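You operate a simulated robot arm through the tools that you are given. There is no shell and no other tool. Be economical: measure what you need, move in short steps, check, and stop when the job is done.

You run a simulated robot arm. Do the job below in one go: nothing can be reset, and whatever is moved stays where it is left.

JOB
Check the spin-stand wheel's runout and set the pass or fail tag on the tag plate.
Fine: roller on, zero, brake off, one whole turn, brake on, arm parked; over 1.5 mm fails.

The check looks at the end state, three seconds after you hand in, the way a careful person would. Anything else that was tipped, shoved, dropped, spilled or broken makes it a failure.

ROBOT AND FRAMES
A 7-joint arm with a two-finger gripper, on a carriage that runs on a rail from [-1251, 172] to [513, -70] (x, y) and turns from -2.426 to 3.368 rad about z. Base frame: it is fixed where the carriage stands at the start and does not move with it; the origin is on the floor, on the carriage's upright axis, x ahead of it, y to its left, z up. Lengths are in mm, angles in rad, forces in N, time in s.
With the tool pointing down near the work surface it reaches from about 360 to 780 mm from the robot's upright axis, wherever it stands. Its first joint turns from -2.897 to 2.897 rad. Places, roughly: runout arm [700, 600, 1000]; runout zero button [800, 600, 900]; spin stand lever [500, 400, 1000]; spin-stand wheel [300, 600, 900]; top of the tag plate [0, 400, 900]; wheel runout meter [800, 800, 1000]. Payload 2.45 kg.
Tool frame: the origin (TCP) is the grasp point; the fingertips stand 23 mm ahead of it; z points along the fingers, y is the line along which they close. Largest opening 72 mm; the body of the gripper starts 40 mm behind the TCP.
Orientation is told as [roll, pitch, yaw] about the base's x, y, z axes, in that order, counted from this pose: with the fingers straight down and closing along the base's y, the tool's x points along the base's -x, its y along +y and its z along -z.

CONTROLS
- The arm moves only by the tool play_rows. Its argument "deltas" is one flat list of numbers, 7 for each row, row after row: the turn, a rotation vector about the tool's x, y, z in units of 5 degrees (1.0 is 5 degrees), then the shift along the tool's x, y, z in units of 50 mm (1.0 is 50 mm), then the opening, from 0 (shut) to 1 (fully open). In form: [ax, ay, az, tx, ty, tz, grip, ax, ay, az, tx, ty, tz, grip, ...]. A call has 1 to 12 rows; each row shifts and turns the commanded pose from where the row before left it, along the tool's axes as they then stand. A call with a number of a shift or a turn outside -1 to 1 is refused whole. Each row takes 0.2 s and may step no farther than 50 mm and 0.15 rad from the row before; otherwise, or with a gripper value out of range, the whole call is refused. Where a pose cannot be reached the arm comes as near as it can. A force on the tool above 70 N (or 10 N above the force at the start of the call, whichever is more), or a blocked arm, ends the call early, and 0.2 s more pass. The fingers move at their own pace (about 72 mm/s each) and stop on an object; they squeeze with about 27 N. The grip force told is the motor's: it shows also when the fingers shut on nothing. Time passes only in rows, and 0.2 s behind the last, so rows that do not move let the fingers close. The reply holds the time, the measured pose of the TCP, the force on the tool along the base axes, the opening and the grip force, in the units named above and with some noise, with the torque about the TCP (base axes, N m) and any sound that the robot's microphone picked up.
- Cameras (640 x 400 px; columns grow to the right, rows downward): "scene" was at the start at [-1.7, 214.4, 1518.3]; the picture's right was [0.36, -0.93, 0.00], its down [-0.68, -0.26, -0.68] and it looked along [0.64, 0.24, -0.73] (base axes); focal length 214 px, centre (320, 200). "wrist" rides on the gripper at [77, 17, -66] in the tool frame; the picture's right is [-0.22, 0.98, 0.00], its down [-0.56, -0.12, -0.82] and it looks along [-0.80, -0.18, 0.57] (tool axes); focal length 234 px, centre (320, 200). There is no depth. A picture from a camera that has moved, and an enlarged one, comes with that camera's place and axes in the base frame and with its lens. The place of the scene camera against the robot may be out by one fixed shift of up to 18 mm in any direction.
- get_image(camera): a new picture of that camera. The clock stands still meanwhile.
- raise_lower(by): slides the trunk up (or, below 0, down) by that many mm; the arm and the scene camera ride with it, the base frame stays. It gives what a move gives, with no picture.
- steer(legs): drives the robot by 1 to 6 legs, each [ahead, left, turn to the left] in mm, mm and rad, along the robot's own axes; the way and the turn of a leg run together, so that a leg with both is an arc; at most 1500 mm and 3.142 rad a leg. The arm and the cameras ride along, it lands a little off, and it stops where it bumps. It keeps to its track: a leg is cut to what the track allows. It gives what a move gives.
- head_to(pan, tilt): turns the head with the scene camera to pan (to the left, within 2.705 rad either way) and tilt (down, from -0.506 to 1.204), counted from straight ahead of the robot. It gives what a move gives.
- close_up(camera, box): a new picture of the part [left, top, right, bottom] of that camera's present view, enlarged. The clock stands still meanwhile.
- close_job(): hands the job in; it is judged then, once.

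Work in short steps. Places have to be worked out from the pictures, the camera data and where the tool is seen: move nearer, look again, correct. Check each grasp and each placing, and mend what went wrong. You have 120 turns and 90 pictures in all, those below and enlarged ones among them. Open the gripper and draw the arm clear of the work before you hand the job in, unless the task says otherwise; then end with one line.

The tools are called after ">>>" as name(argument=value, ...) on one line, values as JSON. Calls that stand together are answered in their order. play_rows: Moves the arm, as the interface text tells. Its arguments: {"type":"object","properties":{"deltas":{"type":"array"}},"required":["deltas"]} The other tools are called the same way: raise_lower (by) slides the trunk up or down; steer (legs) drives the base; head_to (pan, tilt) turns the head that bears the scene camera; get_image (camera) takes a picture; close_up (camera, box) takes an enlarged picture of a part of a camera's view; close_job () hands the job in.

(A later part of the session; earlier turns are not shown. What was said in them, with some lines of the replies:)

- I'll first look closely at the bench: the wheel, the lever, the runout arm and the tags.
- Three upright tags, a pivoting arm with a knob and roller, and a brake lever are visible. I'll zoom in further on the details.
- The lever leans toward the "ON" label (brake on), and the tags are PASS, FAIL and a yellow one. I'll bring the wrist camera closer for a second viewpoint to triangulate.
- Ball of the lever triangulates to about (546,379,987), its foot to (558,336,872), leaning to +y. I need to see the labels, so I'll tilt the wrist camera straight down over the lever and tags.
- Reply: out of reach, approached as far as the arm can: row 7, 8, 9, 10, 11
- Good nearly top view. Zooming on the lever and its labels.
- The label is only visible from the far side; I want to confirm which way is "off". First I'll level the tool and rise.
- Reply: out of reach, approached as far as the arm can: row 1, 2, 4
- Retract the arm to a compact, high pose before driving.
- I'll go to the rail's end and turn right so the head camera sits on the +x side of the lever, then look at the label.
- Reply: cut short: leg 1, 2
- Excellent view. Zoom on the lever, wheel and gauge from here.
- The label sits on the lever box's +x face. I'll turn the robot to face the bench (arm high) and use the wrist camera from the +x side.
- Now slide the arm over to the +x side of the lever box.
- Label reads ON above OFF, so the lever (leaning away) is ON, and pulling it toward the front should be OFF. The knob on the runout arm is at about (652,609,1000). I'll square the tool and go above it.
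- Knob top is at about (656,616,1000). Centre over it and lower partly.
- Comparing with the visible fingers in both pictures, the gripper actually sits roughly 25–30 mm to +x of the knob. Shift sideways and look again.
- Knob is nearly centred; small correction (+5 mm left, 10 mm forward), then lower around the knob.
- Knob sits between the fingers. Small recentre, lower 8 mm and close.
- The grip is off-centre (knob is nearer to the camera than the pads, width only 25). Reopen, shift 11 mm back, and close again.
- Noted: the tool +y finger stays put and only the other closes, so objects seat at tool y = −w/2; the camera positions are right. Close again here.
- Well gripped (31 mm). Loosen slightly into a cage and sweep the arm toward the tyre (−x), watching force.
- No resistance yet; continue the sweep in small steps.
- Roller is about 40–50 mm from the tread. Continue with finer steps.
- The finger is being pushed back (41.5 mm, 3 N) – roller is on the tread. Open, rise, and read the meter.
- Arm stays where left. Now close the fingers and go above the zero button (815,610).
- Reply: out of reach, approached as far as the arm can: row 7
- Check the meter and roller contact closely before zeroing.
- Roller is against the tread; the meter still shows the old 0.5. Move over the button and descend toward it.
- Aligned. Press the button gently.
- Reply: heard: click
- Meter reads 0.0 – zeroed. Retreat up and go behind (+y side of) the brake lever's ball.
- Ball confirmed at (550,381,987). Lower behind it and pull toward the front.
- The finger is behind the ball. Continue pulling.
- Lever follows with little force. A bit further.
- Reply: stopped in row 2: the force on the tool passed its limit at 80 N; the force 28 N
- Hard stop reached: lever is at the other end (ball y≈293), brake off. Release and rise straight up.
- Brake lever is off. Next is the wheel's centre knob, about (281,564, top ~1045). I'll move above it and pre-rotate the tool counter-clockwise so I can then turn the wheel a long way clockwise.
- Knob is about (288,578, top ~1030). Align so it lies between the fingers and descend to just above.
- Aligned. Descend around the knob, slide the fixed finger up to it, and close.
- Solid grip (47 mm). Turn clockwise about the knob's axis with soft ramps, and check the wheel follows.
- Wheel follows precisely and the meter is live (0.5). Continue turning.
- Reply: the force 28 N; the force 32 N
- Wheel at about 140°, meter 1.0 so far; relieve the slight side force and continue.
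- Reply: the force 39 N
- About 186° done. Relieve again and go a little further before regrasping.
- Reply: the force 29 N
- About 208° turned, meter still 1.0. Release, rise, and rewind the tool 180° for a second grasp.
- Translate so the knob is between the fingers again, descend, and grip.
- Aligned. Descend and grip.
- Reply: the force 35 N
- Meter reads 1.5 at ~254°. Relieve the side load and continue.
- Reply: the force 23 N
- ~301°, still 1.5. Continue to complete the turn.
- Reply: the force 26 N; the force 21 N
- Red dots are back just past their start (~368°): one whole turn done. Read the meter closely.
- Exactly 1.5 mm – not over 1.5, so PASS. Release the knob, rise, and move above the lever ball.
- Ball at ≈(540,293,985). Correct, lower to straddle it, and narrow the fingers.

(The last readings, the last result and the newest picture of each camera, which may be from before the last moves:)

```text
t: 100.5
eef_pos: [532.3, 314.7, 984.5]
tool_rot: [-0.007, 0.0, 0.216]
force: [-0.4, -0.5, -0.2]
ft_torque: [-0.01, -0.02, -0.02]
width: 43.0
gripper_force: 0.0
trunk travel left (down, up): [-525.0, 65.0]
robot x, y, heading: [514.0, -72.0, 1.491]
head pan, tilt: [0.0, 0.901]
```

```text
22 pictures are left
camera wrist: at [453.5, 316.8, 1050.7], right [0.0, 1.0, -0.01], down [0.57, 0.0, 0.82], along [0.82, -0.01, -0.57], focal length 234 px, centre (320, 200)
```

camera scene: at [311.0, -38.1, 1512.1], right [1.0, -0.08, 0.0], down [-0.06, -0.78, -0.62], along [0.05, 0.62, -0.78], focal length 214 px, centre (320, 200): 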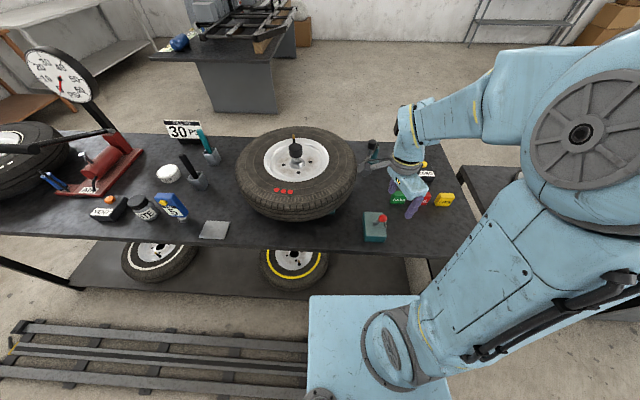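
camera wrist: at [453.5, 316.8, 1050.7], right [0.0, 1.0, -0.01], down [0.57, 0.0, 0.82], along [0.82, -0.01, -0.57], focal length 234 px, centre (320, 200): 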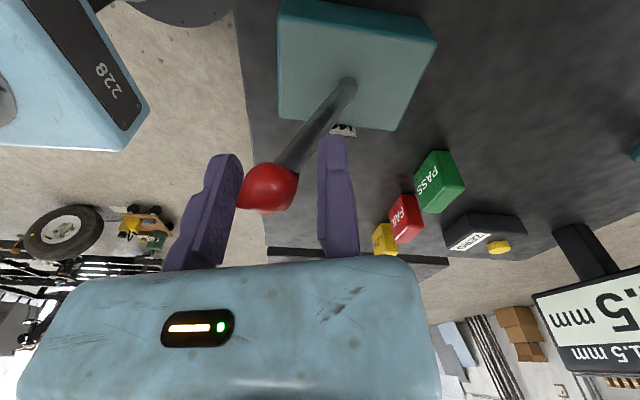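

Ball is caged. Push it back toward +y (brake on).

>>> play_rows(deltas=[0, 0, 0, -0.16, 0.36, 0, 0.6, 0, 0, 0, -0.12, 0.36, 0, 0.6, 0, 0, 0, -0.12, 0.36, 0, 0.6, 0, 0, 0, -0.12, 0.36, 0, 0.6, 0, 0, 0, -0.1, 0.3, 0, 0.6])

>>> close_up(camera="wrist", box=[140, 0, 460, 270])

```text
t: 101.7
eef_pos: [545.3, 406.4, 986.1]
tool_rot: [-0.008, 0.001, 0.216]
force: [0.4, -2.7, 0.0]
ft_torque: [0.0, -0.01, -0.01]
width: 45.2
gripper_force: 1.1
trunk travel left (down, up): [-525.0, 65.0]
robot x, y, heading: [507.7, -72.3, 1.496]
head pan, tilt: [0.0, 0.901]
```

```text
1.48 times, centred on (300, 135) of wrist
camera zoom: at [466.0, 408.2, 1051.6], right [0.0, 1.0, -0.01], down [0.57, 0.0, 0.82], along [0.82, -0.01, -0.57], focal length 347 px, centre (350, 296)
```

zoom: 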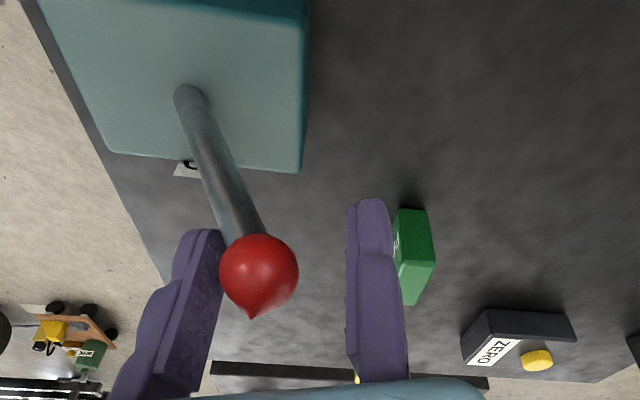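

Nearly there; push a few mm more until it seats at the stop.

>>> play_rows(deltas=[0, 0, 0, 0, 0.16, 0, 0.6, 0, 0, 0, 0, 0.12, 0, 0.6, 0, 0, 0, 0, 0, 0, 0.6])

```text
t: 102.5
eef_pos: [543.0, 420.1, 985.9]
tool_rot: [-0.008, 0.0, 0.217]
force: [-2.5, -11.3, 6.6]
ft_torque: [-0.63, 0.02, -0.23]
width: 57.7
gripper_force: 10.9
trunk travel left (down, up): [-525.0, 65.0]
robot x, y, heading: [507.6, -72.1, 1.488]
head pan, tilt: [0.0, 0.901]
```

Finger is back-driven at 11 N: lever at its ON stop. Open, rise, and verify.

>>> play_rows(deltas=[0, 0, 0, 0, 0, 0, 1, 0, 0, 0, 0, 0, 0, 1, 0, 0, 0, 0, -0.1, 0, 1, 0, 0, 0, 0, 0, -0.8, 1, 0, 0, 0, 0, 0, -0.8, 1, 0, 0, 0, 0, 0, -0.8, 1, 0, 0, 0, 0, 0, 0, 1])

>>> get_image(camera="scene")

```text
t: 104.1
eef_pos: [542.8, 414.6, 1106.5]
tool_rot: [-0.006, -0.002, 0.215]
force: [-0.2, 0.3, 0.5]
ft_torque: [0.01, 0.02, -0.02]
width: 71.9
gripper_force: 0.0
trunk travel left (down, up): [-525.0, 65.0]
robot x, y, heading: [512.1, -70.4, 1.49]
head pan, tilt: [0.0, 0.901]
```

```text
20 pictures are left
camera scene: at [311.1, -39.0, 1512.2], right [1.0, -0.08, 0.0], down [-0.06, -0.78, -0.62], along [0.05, 0.62, -0.78], focal length 214 px, centre (320, 200)
```

scene: 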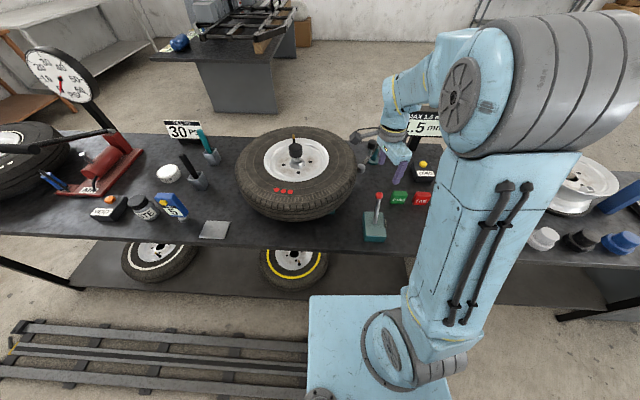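

Brake lever is back at ON. Next, park the runout arm: go to the −x side of its knob with closed fingers.

>>> play_rows(deltas=[0, 0, 0, -0.163, 0.8, 0, 0, 0, 0, 0, -0.163, 0.8, 0, 0, 0, 0, 0, -0.163, 0.8, 0, 0, 0, 0, 0, -0.163, 0.8, 0, 0, 0, 0, 0, -0.163, 0.8, 0, 0, 0, 0, 0, 0, 0, 0.6, 0, 0, 0, 0, 0, 0, 0, 0])

>>> get_image(camera="wrist")

```text
t: 105.7
eef_pos: [544.8, 619.3, 1075.1]
tool_rot: [-0.007, -0.001, 0.215]
force: [0.2, 0.4, -0.6]
ft_torque: [-0.02, 0.02, -0.01]
width: 0.1
gripper_force: 26.6
trunk travel left (down, up): [-525.0, 65.0]
robot x, y, heading: [512.5, -68.9, 1.49]
head pan, tilt: [0.0, 0.901]
```

```text
19 pictures are left
camera wrist: at [464.4, 620.4, 1141.2], right [0.0, 1.0, -0.01], down [0.57, 0.0, 0.82], along [0.82, -0.01, -0.57], focal length 234 px, centre (320, 200)
```

wrist: 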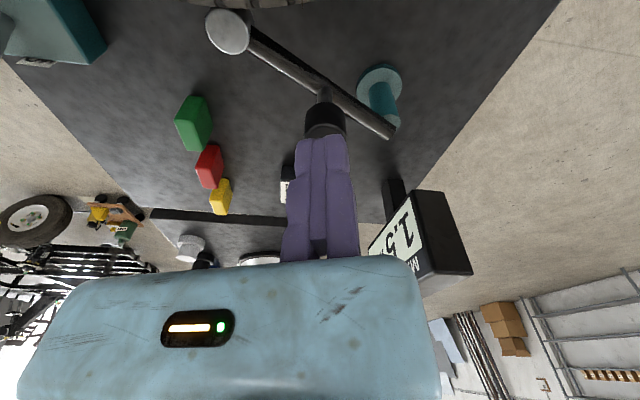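

Knob is at about (570,622). Back off 10 mm, lower to knob height, and push +x along its arc.

>>> play_rows(deltas=[0, 0, 0, 0.22, 0, 0, 0, 0, 0, 0, 0, 0, 0.75, 0, 0, 0, 0, 0, 0, 0.72, 0, 0, 0, 0, -0.3, -0.02, 0, 0, 0, 0, 0, -0.3, -0.02, 0, 0])

>>> get_image(camera="wrist")

```text
t: 106.9
eef_pos: [560.1, 622.9, 1000.9]
tool_rot: [-0.009, -0.001, 0.216]
force: [-2.8, -3.3, -0.1]
ft_torque: [0.01, 0.0, -0.05]
width: 0.0
gripper_force: 27.3
trunk travel left (down, up): [-525.0, 65.0]
robot x, y, heading: [511.1, -71.7, 1.493]
head pan, tilt: [0.0, 0.901]
```

```text
18 pictures are left
camera wrist: at [480.9, 623.9, 1066.1], right [0.0, 1.0, -0.01], down [0.57, 0.0, 0.82], along [0.82, -0.01, -0.57], focal length 234 px, centre (320, 200)
```

wrist: 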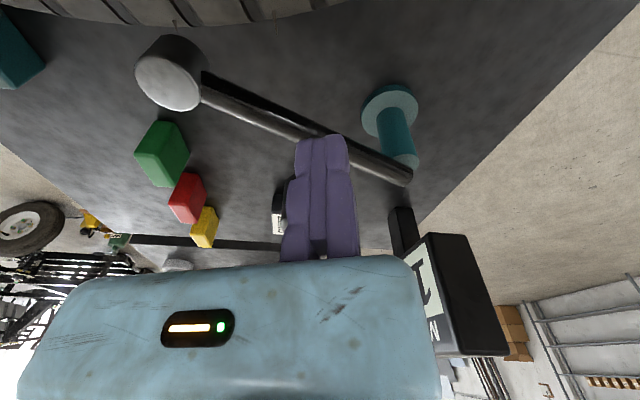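

Roller has left the tyre. Continue along the arc to the original parked position.

>>> play_rows(deltas=[0, 0, 0, -0.21, -0.155, 0, 0, 0, 0, 0, -0.21, -0.155, 0, 0, 0, 0, 0, -0.21, -0.155, 0, 0, 0, 0, 0, -0.215, -0.013, 0, 0, 0, 0, 0, -0.215, -0.013, 0, 0, 0, 0, 0, -0.19, 0, 0, 0])

>>> close_up(camera="scene", box=[335, 90, 455, 190])

>>> get_image(camera="wrist")

```text
t: 108.3
eef_pos: [626.2, 612.1, 1001.6]
tool_rot: [-0.008, -0.002, 0.216]
force: [-0.3, -0.5, -0.5]
ft_torque: [0.02, 0.04, -0.01]
width: 0.1
gripper_force: 27.2
trunk travel left (down, up): [-525.0, 65.0]
robot x, y, heading: [510.6, -67.6, 1.493]
head pan, tilt: [0.0, 0.901]
```

```text
4.00 times, centred on (395, 140) of scene
camera zoom: at [311.1, -38.7, 1512.2], right [1.0, -0.08, 0.0], down [-0.06, -0.78, -0.62], along [0.05, 0.62, -0.78], focal length 858 px, centre (20, 440)
```

zoom: 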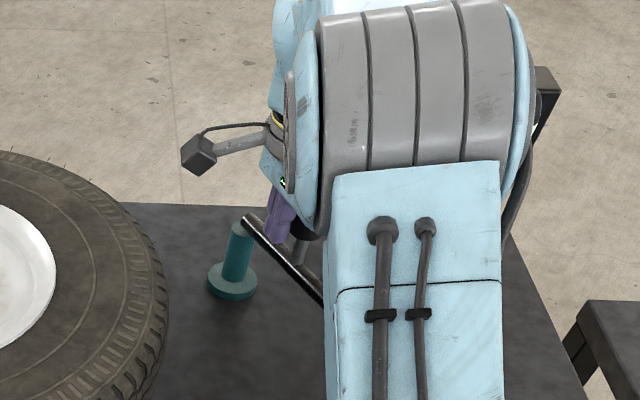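

```text
16 pictures are left
camera wrist: at [547.0, 613.4, 1066.5], right [0.0, 1.0, -0.01], down [0.57, 0.0, 0.82], along [0.82, -0.01, -0.57], focal length 234 px, centre (320, 200)
```

wrist: 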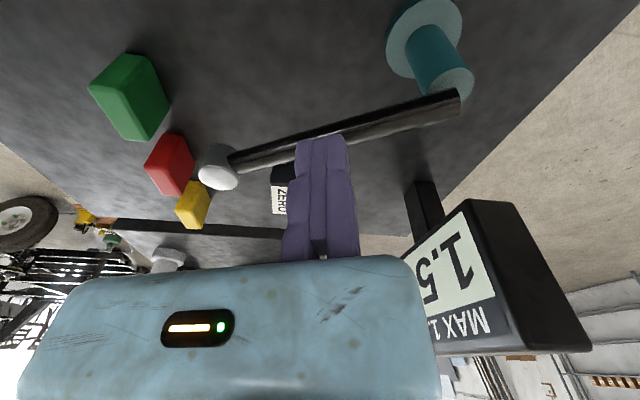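

Roller is back at (680,533), its original place: parked. Back off, rise, and move above the PASS tag (~(662,450)).

>>> play_rows(deltas=[0, 0, 0, 0.4, 0, 0, 0, 0, 0, 0, 0, 0, -0.8, 0, 0, 0, 0, 0, 0, -0.8, 0, 0, 0, 0, -0.13, -0.71, 0, 1, 0, 0, 0, -0.13, -0.71, 0, 1, 0, 0, 0, -0.13, -0.71, 0, 1, 0, 0, 0, -0.13, -0.71, 0, 1, 0, 0, 1, 0, 0, 0.4, 1, 0, 0, 1, 0, 0, 0.4, 1, 0, 0, 1, 0, 0, 0.4, 1, 0, 0, 0, 0, 0, 0, 1])

>>> get_image(camera="wrist")

```text
t: 110.7
eef_pos: [660.5, 473.4, 1022.3]
tool_rot: [-0.007, -0.003, -0.048]
force: [0.6, 0.4, 0.3]
ft_torque: [0.0, -0.02, 0.04]
width: 72.0
gripper_force: 0.0
trunk travel left (down, up): [-525.0, 65.0]
robot x, y, heading: [513.1, -69.2, 1.49]
head pan, tilt: [0.0, 0.901]
```

```text
15 pictures are left
camera wrist: at [585.9, 495.3, 1086.9], right [0.26, 0.96, -0.01], down [0.55, -0.14, 0.82], along [0.79, -0.22, -0.57], focal length 234 px, centre (320, 200)
```

wrist: 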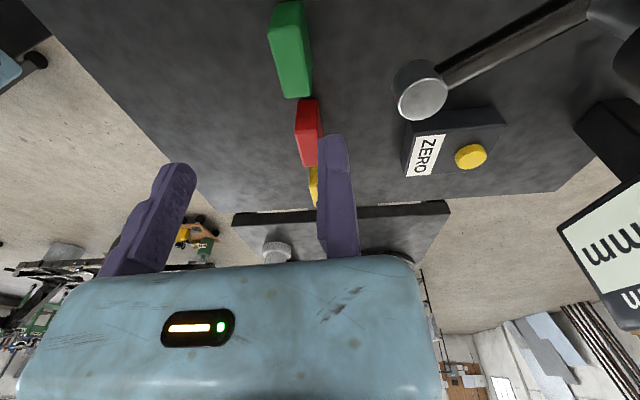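

Tag centre ≈(658,450), well placed between the fingers. Descend in two stages.

>>> play_rows(deltas=[0, 0, 0, 0, 0, 0.8, 1, 0, 0, 0, 0, 0, 0.8, 1, 0, 0, 0, 0, 0, 0.6, 1, 0, 0, 0, 0, 0, 0, 1])

>>> get_image(camera="wrist")

```text
t: 111.7
eef_pos: [664.4, 473.5, 911.3]
tool_rot: [-0.008, 0.0, -0.045]
force: [0.0, 0.4, -0.7]
ft_torque: [0.0, 0.04, 0.0]
width: 71.8
gripper_force: 0.1
trunk travel left (down, up): [-525.0, 65.0]
robot x, y, heading: [511.0, -71.3, 1.493]
head pan, tilt: [0.0, 0.901]
```

```text
14 pictures are left
camera wrist: at [587.6, 495.3, 977.0], right [0.26, 0.97, -0.01], down [0.55, -0.14, 0.82], along [0.79, -0.22, -0.57], focal length 234 px, centre (320, 200)
```

wrist: 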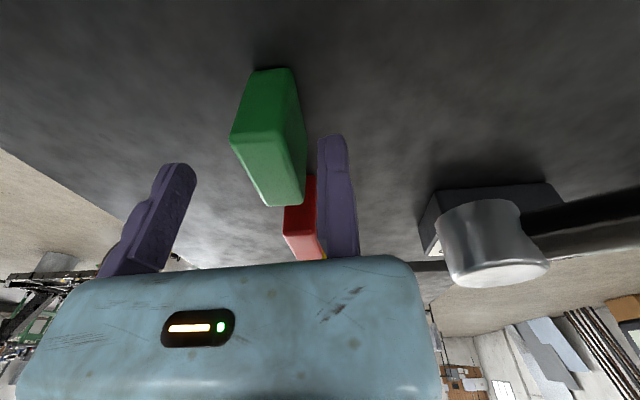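

Tag top ≈906, bottom ≈868. Lower 14 mm more, bring the fixed finger up to it, and close.

>>> play_rows(deltas=[0, 0, 0, 0.08, 0, 0.28, 1, 0, 0, 0, 0, -0.1, 0, 1, 0, 0, 0, 0, 0, 0, 0.1, 0, 0, 0, 0, 0, 0, 0.1, 0, 0, 0, 0, 0, 0, 0.1, 0, 0, 0, 0, 0, 0, 0.1])

>>> get_image(camera="wrist")

```text
t: 113.1
eef_pos: [660.3, 468.2, 898.2]
tool_rot: [-0.008, -0.002, -0.046]
force: [0.4, 0.2, -0.1]
ft_torque: [-0.03, 0.0, 0.02]
width: 22.7
gripper_force: 26.7
trunk travel left (down, up): [-525.0, 65.0]
robot x, y, heading: [509.3, -68.2, 1.487]
head pan, tilt: [0.0, 0.901]
```

```text
13 pictures are left
camera wrist: at [582.8, 490.4, 963.5], right [0.26, 0.97, -0.01], down [0.55, -0.14, 0.82], along [0.79, -0.22, -0.57], focal length 234 px, centre (320, 200)
```

wrist: 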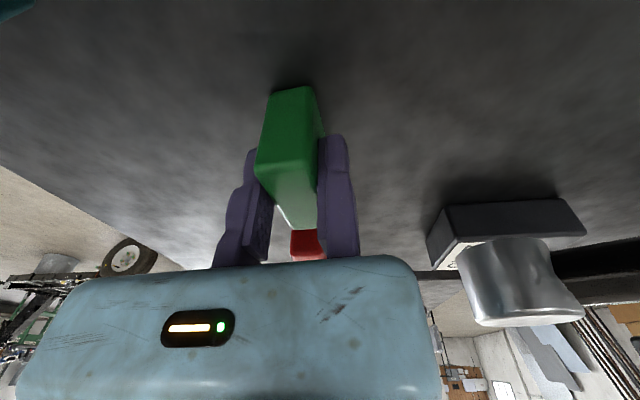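

Gripped (22.7 mm). Lift straight up, then draw in to a driving pose.

>>> play_rows(deltas=[0, 0, 0, 0, 0, -0.3, 0.1, 0, 0, 0, 0, 0, -0.8, 0.1, 0, 0, 0, 0, 0, -0.8, 0.1, 0, 0, 0, 0, 0, -0.8, 0.1, 0, 0, 0, 0, 0, -0.8, 0.1, 0, 0, 0, 0, 0, -0.8, 0.1, 0, 0, 0, 0, 0, -0.8, 0.1, 0, 0, 0, -0.35, -0.656, 0, 0.1, 0, 0, 0, -0.35, -0.656, 0, 0.1, 0, 0, 0, -0.35, -0.656, 0, 0.1, 0, 0, 0, -0.35, -0.656, 0, 0.1, 0, 0, 0, -0.35, -0.656, 0, 0.1])

>>> get_image(camera="scene")

```text
t: 115.7
eef_pos: [736.7, 301.7, 1153.5]
tool_rot: [-0.007, -0.003, -0.045]
force: [-0.7, 0.3, 0.8]
ft_torque: [-0.02, 0.01, 0.0]
width: 23.0
gripper_force: 26.4
trunk travel left (down, up): [-525.0, 65.0]
robot x, y, heading: [509.7, -70.7, 1.49]
head pan, tilt: [0.0, 0.901]
```

```text
12 pictures are left
camera scene: at [311.1, -38.6, 1512.1], right [1.0, -0.08, 0.0], down [-0.06, -0.78, -0.62], along [0.05, 0.62, -0.78], focal length 214 px, centre (320, 200)
```

scene: 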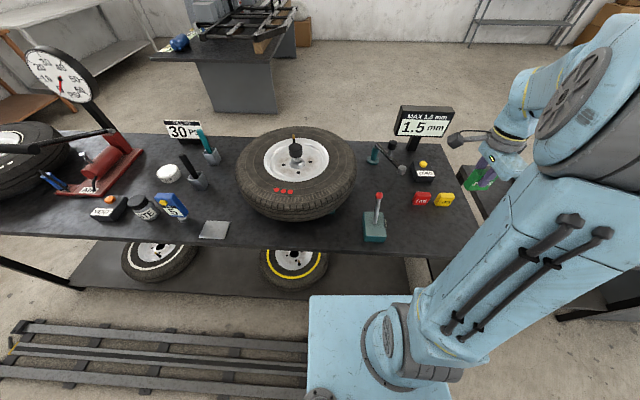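

Wheel, lever and runout arm all look right; tag is held. Drive left along the rail to the tag plate.

>>> steer(legs=[[44, 761, 0]])

>>> get_image(camera="wrist")

>>> get_image(camera="scene")

```text
t: 119.9
eef_pos: [-8.1, 405.1, 1154.0]
tool_rot: [-0.008, -0.002, -0.044]
force: [0.1, 0.0, 0.0]
ft_torque: [-0.02, 0.0, -0.01]
width: 22.9
gripper_force: 27.3
trunk travel left (down, up): [-525.0, 65.0]
robot x, y, heading: [-233.0, 35.1, 1.495]
head pan, tilt: [0.0, 0.901]
```

```text
11 pictures are left
camera wrist: at [-84.6, 426.7, 1219.0], right [0.26, 0.97, -0.01], down [0.55, -0.14, 0.82], along [0.79, -0.22, -0.57], focal length 234 px, centre (320, 200)
```

wrist: 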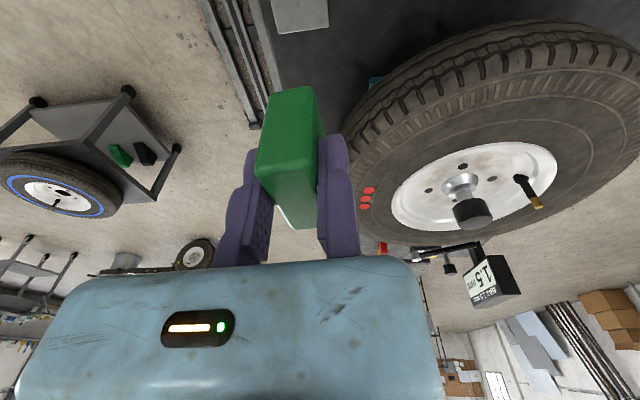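

```text
10 pictures are left
camera scene: at [-433.4, 63.1, 1512.2], right [1.0, -0.08, 0.0], down [-0.06, -0.78, -0.62], along [0.05, 0.62, -0.78], focal length 214 px, centre (320, 200)
```

scene: 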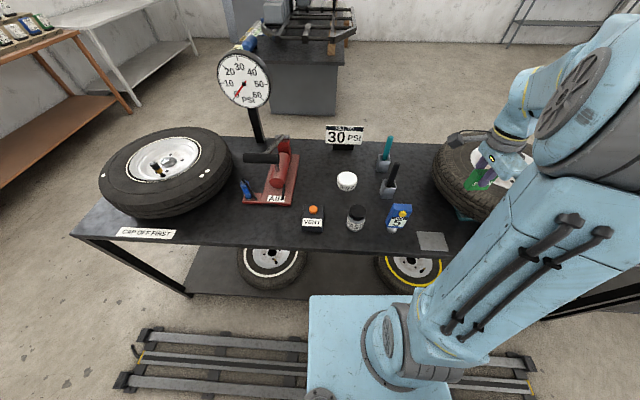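

Position over the plate and descend partway for a look.

>>> play_rows(deltas=[0, 0, 0, 0.18, -0.49, 0, 0.1, 0, 0, 0, 0, 0, 0.9, 0.1, 0, 0, 0, 0, 0, 0.9, 0.1, 0, 0, 0, 0, 0, 0.9, 0.1, 0, 0, 0, 0, 0, 0, 0.1])

>>> get_image(camera="wrist")

>>> close_up(camera="scene", box=[370, 150, 510, 270])

```text
t: 121.1
eef_pos: [-16.2, 380.7, 1018.2]
tool_rot: [-0.008, -0.002, -0.044]
force: [0.5, -0.9, -1.2]
ft_torque: [-0.02, 0.05, 0.01]
width: 22.6
gripper_force: 26.8
trunk travel left (down, up): [-525.0, 65.0]
robot x, y, heading: [-233.3, 32.6, 1.497]
head pan, tilt: [0.0, 0.901]
```

```text
9 pictures are left
camera wrist: at [-93.3, 402.7, 1083.2], right [0.26, 0.97, -0.01], down [0.55, -0.14, 0.82], along [0.79, -0.22, -0.57], focal length 234 px, centre (320, 200)
```

wrist: 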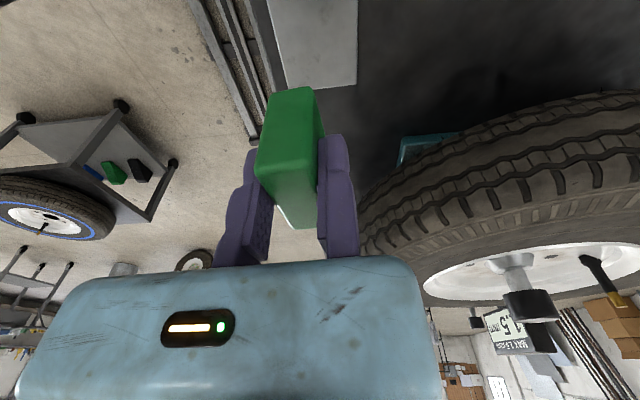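

```text
3.33 times, centred on (440, 210) of scene
camera zoom: at [-433.2, 63.5, 1512.2], right [1.0, -0.08, 0.0], down [-0.06, -0.78, -0.62], along [0.05, 0.62, -0.78], focal length 715 px, centre (-80, 167)
```

zoom: 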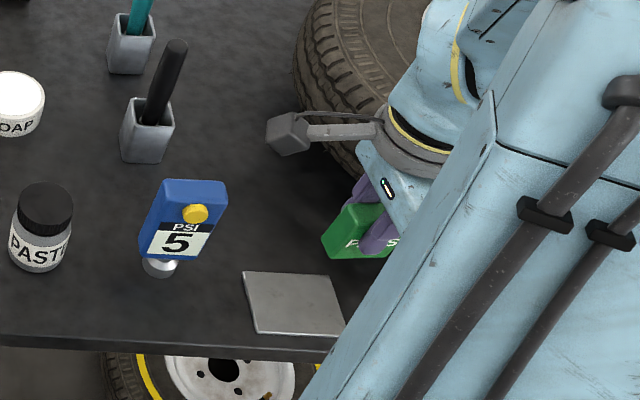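

Plate centre ≈(−20,369); the tag is right over it. Descend to just above it.

>>> play_rows(deltas=[0, 0, 0, 0, 0, 0.9, 0.1, 0, 0, 0, 0, 0, 0.8, 0.1, 0, 0, 0, 0, 0, 0.3, 0.1, 0, 0, 0, 0, 0, 0.1, 0.1, 0, 0, 0, 0, 0, 0, 0.1])

>>> get_image(camera="wrist")

>>> close_up(camera="scene", box=[400, 200, 480, 260])

```text
t: 122.3
eef_pos: [-15.7, 378.2, 916.9]
tool_rot: [-0.001, -0.004, -0.046]
force: [9.4, -9.5, 64.0]
ft_torque: [2.87, 6.47, 0.61]
width: 22.6
gripper_force: 27.2
trunk travel left (down, up): [-525.0, 65.0]
robot x, y, heading: [-236.5, 37.0, 1.494]
head pan, tilt: [0.0, 0.901]
```

```text
7 pictures are left
camera wrist: at [-92.9, 399.5, 981.5], right [0.26, 0.97, 0.0], down [0.55, -0.15, 0.82], along [0.79, -0.21, -0.57], focal length 234 px, centre (320, 200)
```

wrist: 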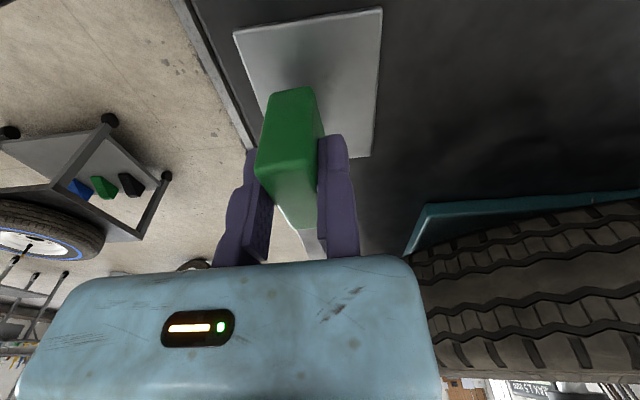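

```text
6.67 times, centred on (440, 230) of scene
camera zoom: at [-433.3, 59.2, 1513.0], right [1.0, -0.08, 0.0], down [-0.06, -0.78, -0.62], along [0.05, 0.62, -0.78], focal length 1430 px, centre (-480, 0)
```

zoom: 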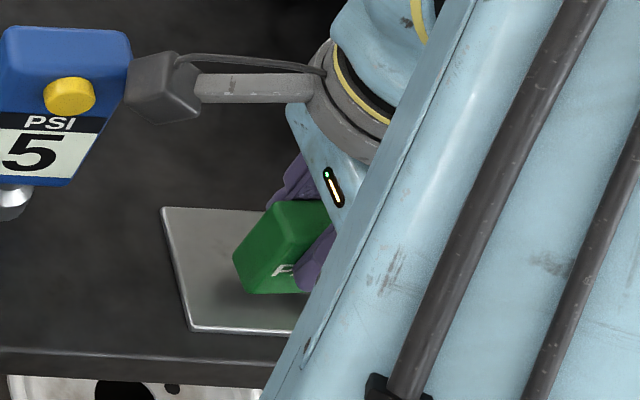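

Force 64 N with the torque pointing to the camera bracket: it's pressing on the blue "PSI 5" device. Lift straight up immediately.

>>> play_rows(deltas=[0, 0, 0, 0, 0, -0.3, 0.1, 0, 0, 0, 0, 0, -0.7, 0.1, 0, 0, 0, 0, 0, -0.8, 0.1, 0, 0, 0, 0, 0, -0.6, 0.1, 0, 0, 0, 0, 0, 0, 0.1])

>>> close_up(camera="scene", box=[330, 160, 480, 270])

```text
t: 123.5
eef_pos: [-17.8, 378.0, 1034.0]
tool_rot: [-0.006, -0.002, -0.043]
force: [0.2, 0.0, 0.1]
ft_torque: [0.0, 0.02, 0.01]
width: 22.7
gripper_force: 27.6
trunk travel left (down, up): [-525.0, 65.0]
robot x, y, heading: [-231.5, 35.6, 1.496]
head pan, tilt: [0.0, 0.901]
```

```text
3.64 times, centred on (405, 215) of scene
camera zoom: at [-433.4, 62.8, 1512.1], right [1.0, -0.08, 0.0], down [-0.06, -0.78, -0.62], along [0.05, 0.62, -0.78], focal length 780 px, centre (11, 146)
```

zoom: 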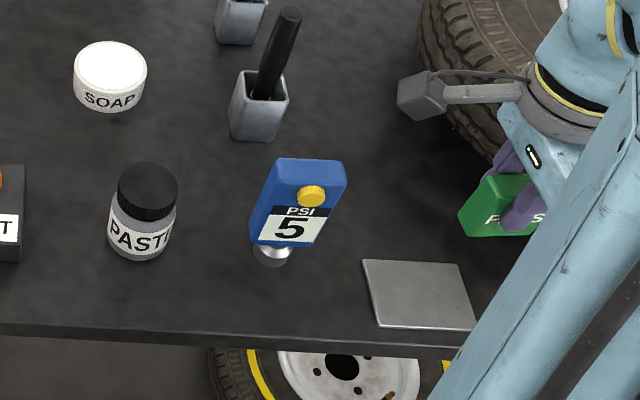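

The device stands unchanged. I'll rotate the tool 90° so the camera bracket faces the robot, clear of the device.

>>> play_rows(deltas=[0, 0, -1, 0, 0, 0, 0.1, 0, 0, -1, 0, 0, 0, 0.1, 0, 0, -1, 0, 0, 0, 0.1, 0, 0, -1, 0, 0, 0, 0.1, 0, 0, -1, 0, 0, 0, 0.1, 0, 0, -1, 0, 0, 0, 0.1, 0, 0, -1, 0, 0, 0, 0.1, 0, 0, -1, 0, 0, 0, 0.1, 0, 0, -1, 0, 0, 0, 0.1, 0, 0, -1, 0, 0, 0, 0.1, 0, 0, -1, 0, 0, 0, 0.1, 0, 0, -1, 0, 0, 0, 0.1])

>>> play_rows(deltas=[0, 0, -1, 0, 0, 0, 0.1, 0, 0, -1, 0, 0, 0, 0.1, 0, 0, -1, 0, 0, 0, 0.1, 0, 0, -1, 0, 0, 0, 0.1, 0, 0, -1, 0, 0, 0, 0.1, 0, 0, -1, 0, 0, 0, 0.1, 0, 0, 0, 0.17, 0.25, 0, 0.1, 0, 0, 0, 0, 0, 0.8, 0.1, 0, 0, 0, 0, 0, 0, 0.1])

>>> get_image(camera="wrist")

```text
t: 126.1
eef_pos: [-16.0, 379.1, 1035.9]
tool_rot: [-0.005, 0.003, 1.006]
force: [0.9, 0.2, -0.3]
ft_torque: [0.0, 0.07, 0.01]
width: 22.9
gripper_force: 27.0
trunk travel left (down, up): [-525.0, 65.0]
robot x, y, heading: [-233.9, 33.2, 1.499]
head pan, tilt: [0.0, 0.901]
```

```text
t: 128.1
eef_pos: [-30.5, 369.3, 993.7]
tool_rot: [-0.003, 0.007, 1.528]
force: [0.3, 0.4, -1.3]
ft_torque: [0.0, -0.02, 0.06]
width: 22.6
gripper_force: 27.0
trunk travel left (down, up): [-525.0, 65.0]
robot x, y, heading: [-237.3, 29.6, 1.495]
head pan, tilt: [0.0, 0.901]
```

```text
4 pictures are left
camera wrist: at [-51.2, 295.1, 1059.3], right [-0.97, 0.26, 0.0], down [0.15, 0.56, 0.82], along [0.21, 0.79, -0.58], focal length 234 px, centre (320, 200)
```

wrist: 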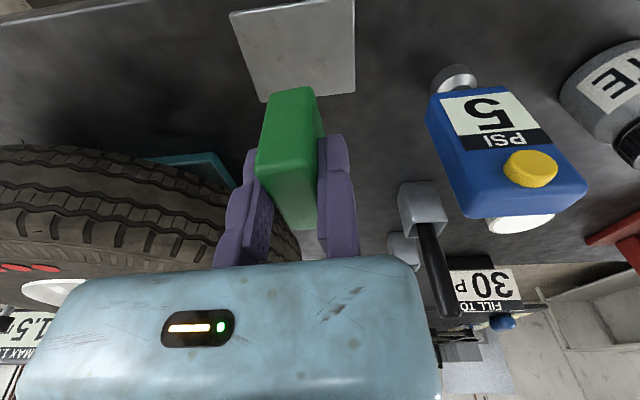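

Plate centre ≈(−15,373); adjust a few mm and descend to just above contact.

>>> play_rows(deltas=[0, 0, 0, -0.08, -0.1, 0, 0.1, 0, 0, 0, 0, 0, 0.5, 0.1, 0, 0, 0, 0, 0, 0.5, 0.1, 0, 0, 0, 0, 0, 0.5, 0.1, 0, 0, 0, 0, 0, 0, 0.1])

```text
t: 129.3
eef_pos: [-25.6, 374.7, 918.4]
tool_rot: [-0.001, 0.007, 1.528]
force: [0.3, 0.4, 0.4]
ft_torque: [-0.02, -0.02, 0.02]
width: 23.2
gripper_force: 27.1
trunk travel left (down, up): [-525.0, 65.0]
robot x, y, heading: [-231.1, 33.1, 1.499]
head pan, tilt: [0.0, 0.901]
```

No contact, so it's clear of the device. Lower in small steps.

>>> play_rows(deltas=[0, 0, 0, 0, 0, 0.16, 0.1, 0, 0, 0, 0, 0, 0.06, 0.1, 0, 0, 0, 0, 0, 0, 0.1])

```text
t: 130.1
eef_pos: [-25.6, 375.2, 906.5]
tool_rot: [-0.001, 0.005, 1.527]
force: [0.1, -0.4, -0.1]
ft_torque: [0.01, 0.01, 0.02]
width: 22.8
gripper_force: 27.0
trunk travel left (down, up): [-525.0, 65.0]
robot x, y, heading: [-235.5, 31.2, 1.494]
head pan, tilt: [0.0, 0.901]
```

>>> play_rows(deltas=[0, 0, 0, 0, 0, 0.05, 0.1, 0, 0, 0, 0, 0, 0.03, 0.1])

```text
t: 130.7
eef_pos: [-25.2, 374.7, 903.9]
tool_rot: [-0.003, 0.004, 1.528]
force: [0.4, 0.6, 8.3]
ft_torque: [0.3, -0.07, -0.02]
width: 22.8
gripper_force: 26.5
trunk travel left (down, up): [-525.0, 65.0]
robot x, y, heading: [-237.0, 33.5, 1.495]
head pan, tilt: [0.0, 0.901]
```

Contact with the plate at 904 (8 N). Open, ease the fixed finger off, and rise.

>>> play_rows(deltas=[0, 0, 0, 0, 0, 0, 1, 0, 0, 0, 0, 0, 0, 1, 0, 0, 0, 0, 0, 0, 1, 0, 0, 0, 0, 0.12, 0, 1, 0, 0, 0, 0, 0, -0.4, 1, 0, 0, 0, 0, 0, -0.7, 1, 0, 0, 0, 0, 0, -0.8, 1, 0, 0, 0, 0, 0, -0.8, 1, 0, 0, 0, 0, 0, 0, 1])

>>> get_image(camera="wrist")

```text
t: 132.7
eef_pos: [-30.2, 376.8, 1039.9]
tool_rot: [-0.003, 0.007, 1.526]
force: [-0.9, -0.1, 0.1]
ft_torque: [0.0, 0.01, -0.01]
width: 71.7
gripper_force: 0.1
trunk travel left (down, up): [-525.0, 65.0]
robot x, y, heading: [-232.5, 30.2, 1.495]
head pan, tilt: [0.0, 0.901]
```

```text
3 pictures are left
camera wrist: at [-50.5, 301.3, 1104.8], right [-0.97, 0.26, 0.0], down [0.15, 0.56, 0.82], along [0.21, 0.79, -0.58], focal length 234 px, centre (320, 200)
```

wrist: 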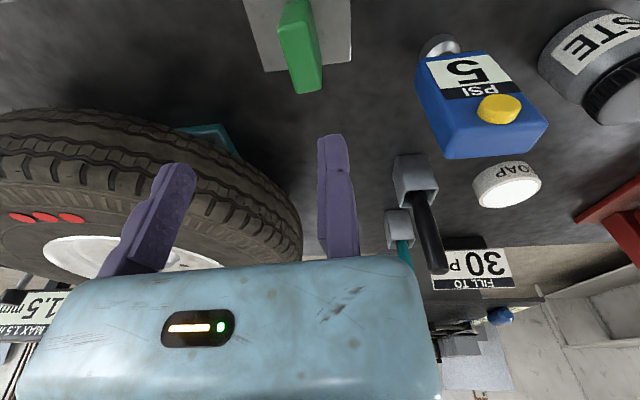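

Tag stands on the plate. Draw the arm up and clear, then take a final look.

>>> play_rows(deltas=[0, 0, 0, 0, 0, -0.8, 1, 0, 0, 0, 0, 0, -0.8, 1, 0, 0, 0, 0, 0, -0.8, 1, 0, 0, 0, 0, 0, -0.8, 1, 0, 0, 0, 0, -0.6, -0.5, 1, 0, 0, 0, 0, -0.6, -0.5, 1, 0, 0, 0, 0, -0.6, 0, 1, 0, 0, 0, 0, 0, 0, 1])

>>> head_to(pan=-0.5, tilt=0.9)

>>> get_image(camera="scene")

```text
t: 134.5
eef_pos: [59.3, 373.7, 1249.2]
tool_rot: [-0.002, 0.008, 1.527]
force: [-0.1, 0.0, 0.6]
ft_torque: [-0.01, -0.01, 0.02]
width: 72.0
gripper_force: 0.0
trunk travel left (down, up): [-525.0, 65.0]
robot x, y, heading: [-234.3, 31.2, 1.496]
head pan, tilt: [0.0, 0.901]
```

```text
t: 135.4
eef_pos: [58.4, 374.2, 1250.5]
tool_rot: [-0.001, 0.006, 1.529]
force: [0.0, 0.7, 0.3]
ft_torque: [0.01, 0.0, -0.02]
width: 72.0
gripper_force: 0.1
trunk travel left (down, up): [-525.0, 65.0]
robot x, y, heading: [-232.4, 33.3, 1.496]
head pan, tilt: [-0.499, 0.901]
```

```text
2 pictures are left
camera scene: at [-398.1, 51.2, 1512.2], right [0.84, -0.54, 0.0], down [-0.43, -0.66, -0.62], along [0.34, 0.52, -0.78], focal length 214 px, centre (320, 200)
```

scene: 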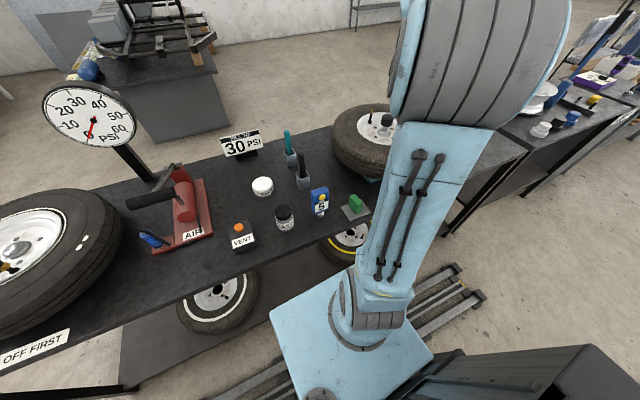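

>>> close_up(camera="scene", box=[290, 170, 390, 240])

```text
5.71 times, centred on (340, 205) of scene
camera zoom: at [-398.1, 51.2, 1512.2], right [0.84, -0.54, 0.0], down [-0.43, -0.66, -0.62], along [0.34, 0.52, -0.78], focal length 1226 px, centre (206, 171)
```

zoom: 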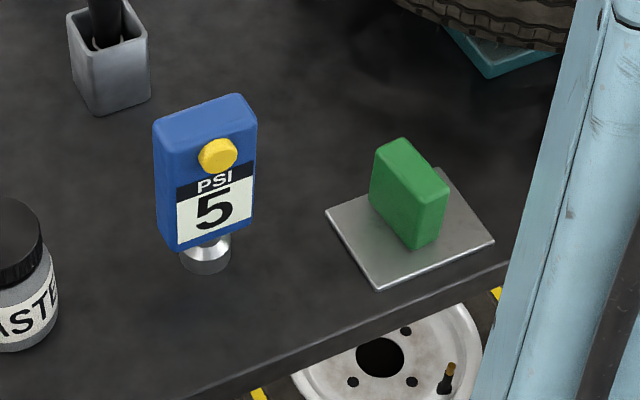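

The PASS tag stands upright on the plate and the blue device looks undisturbed. The brake is on, the runout arm is parked, and the robot arm is clear with the gripper open, so I'm handing in.

>>> close_job()

```text
The job is handed in.
```

The runout read 1.5 mm over one whole turn (about 368°), which is not over the limit, so the PASS tag is on the tag plate. The brake is back on and the runout arm is parked; while setting the tag, the camera bracket pressed the blue "PSI 5" device with about 64 N, but it looks unmoved.
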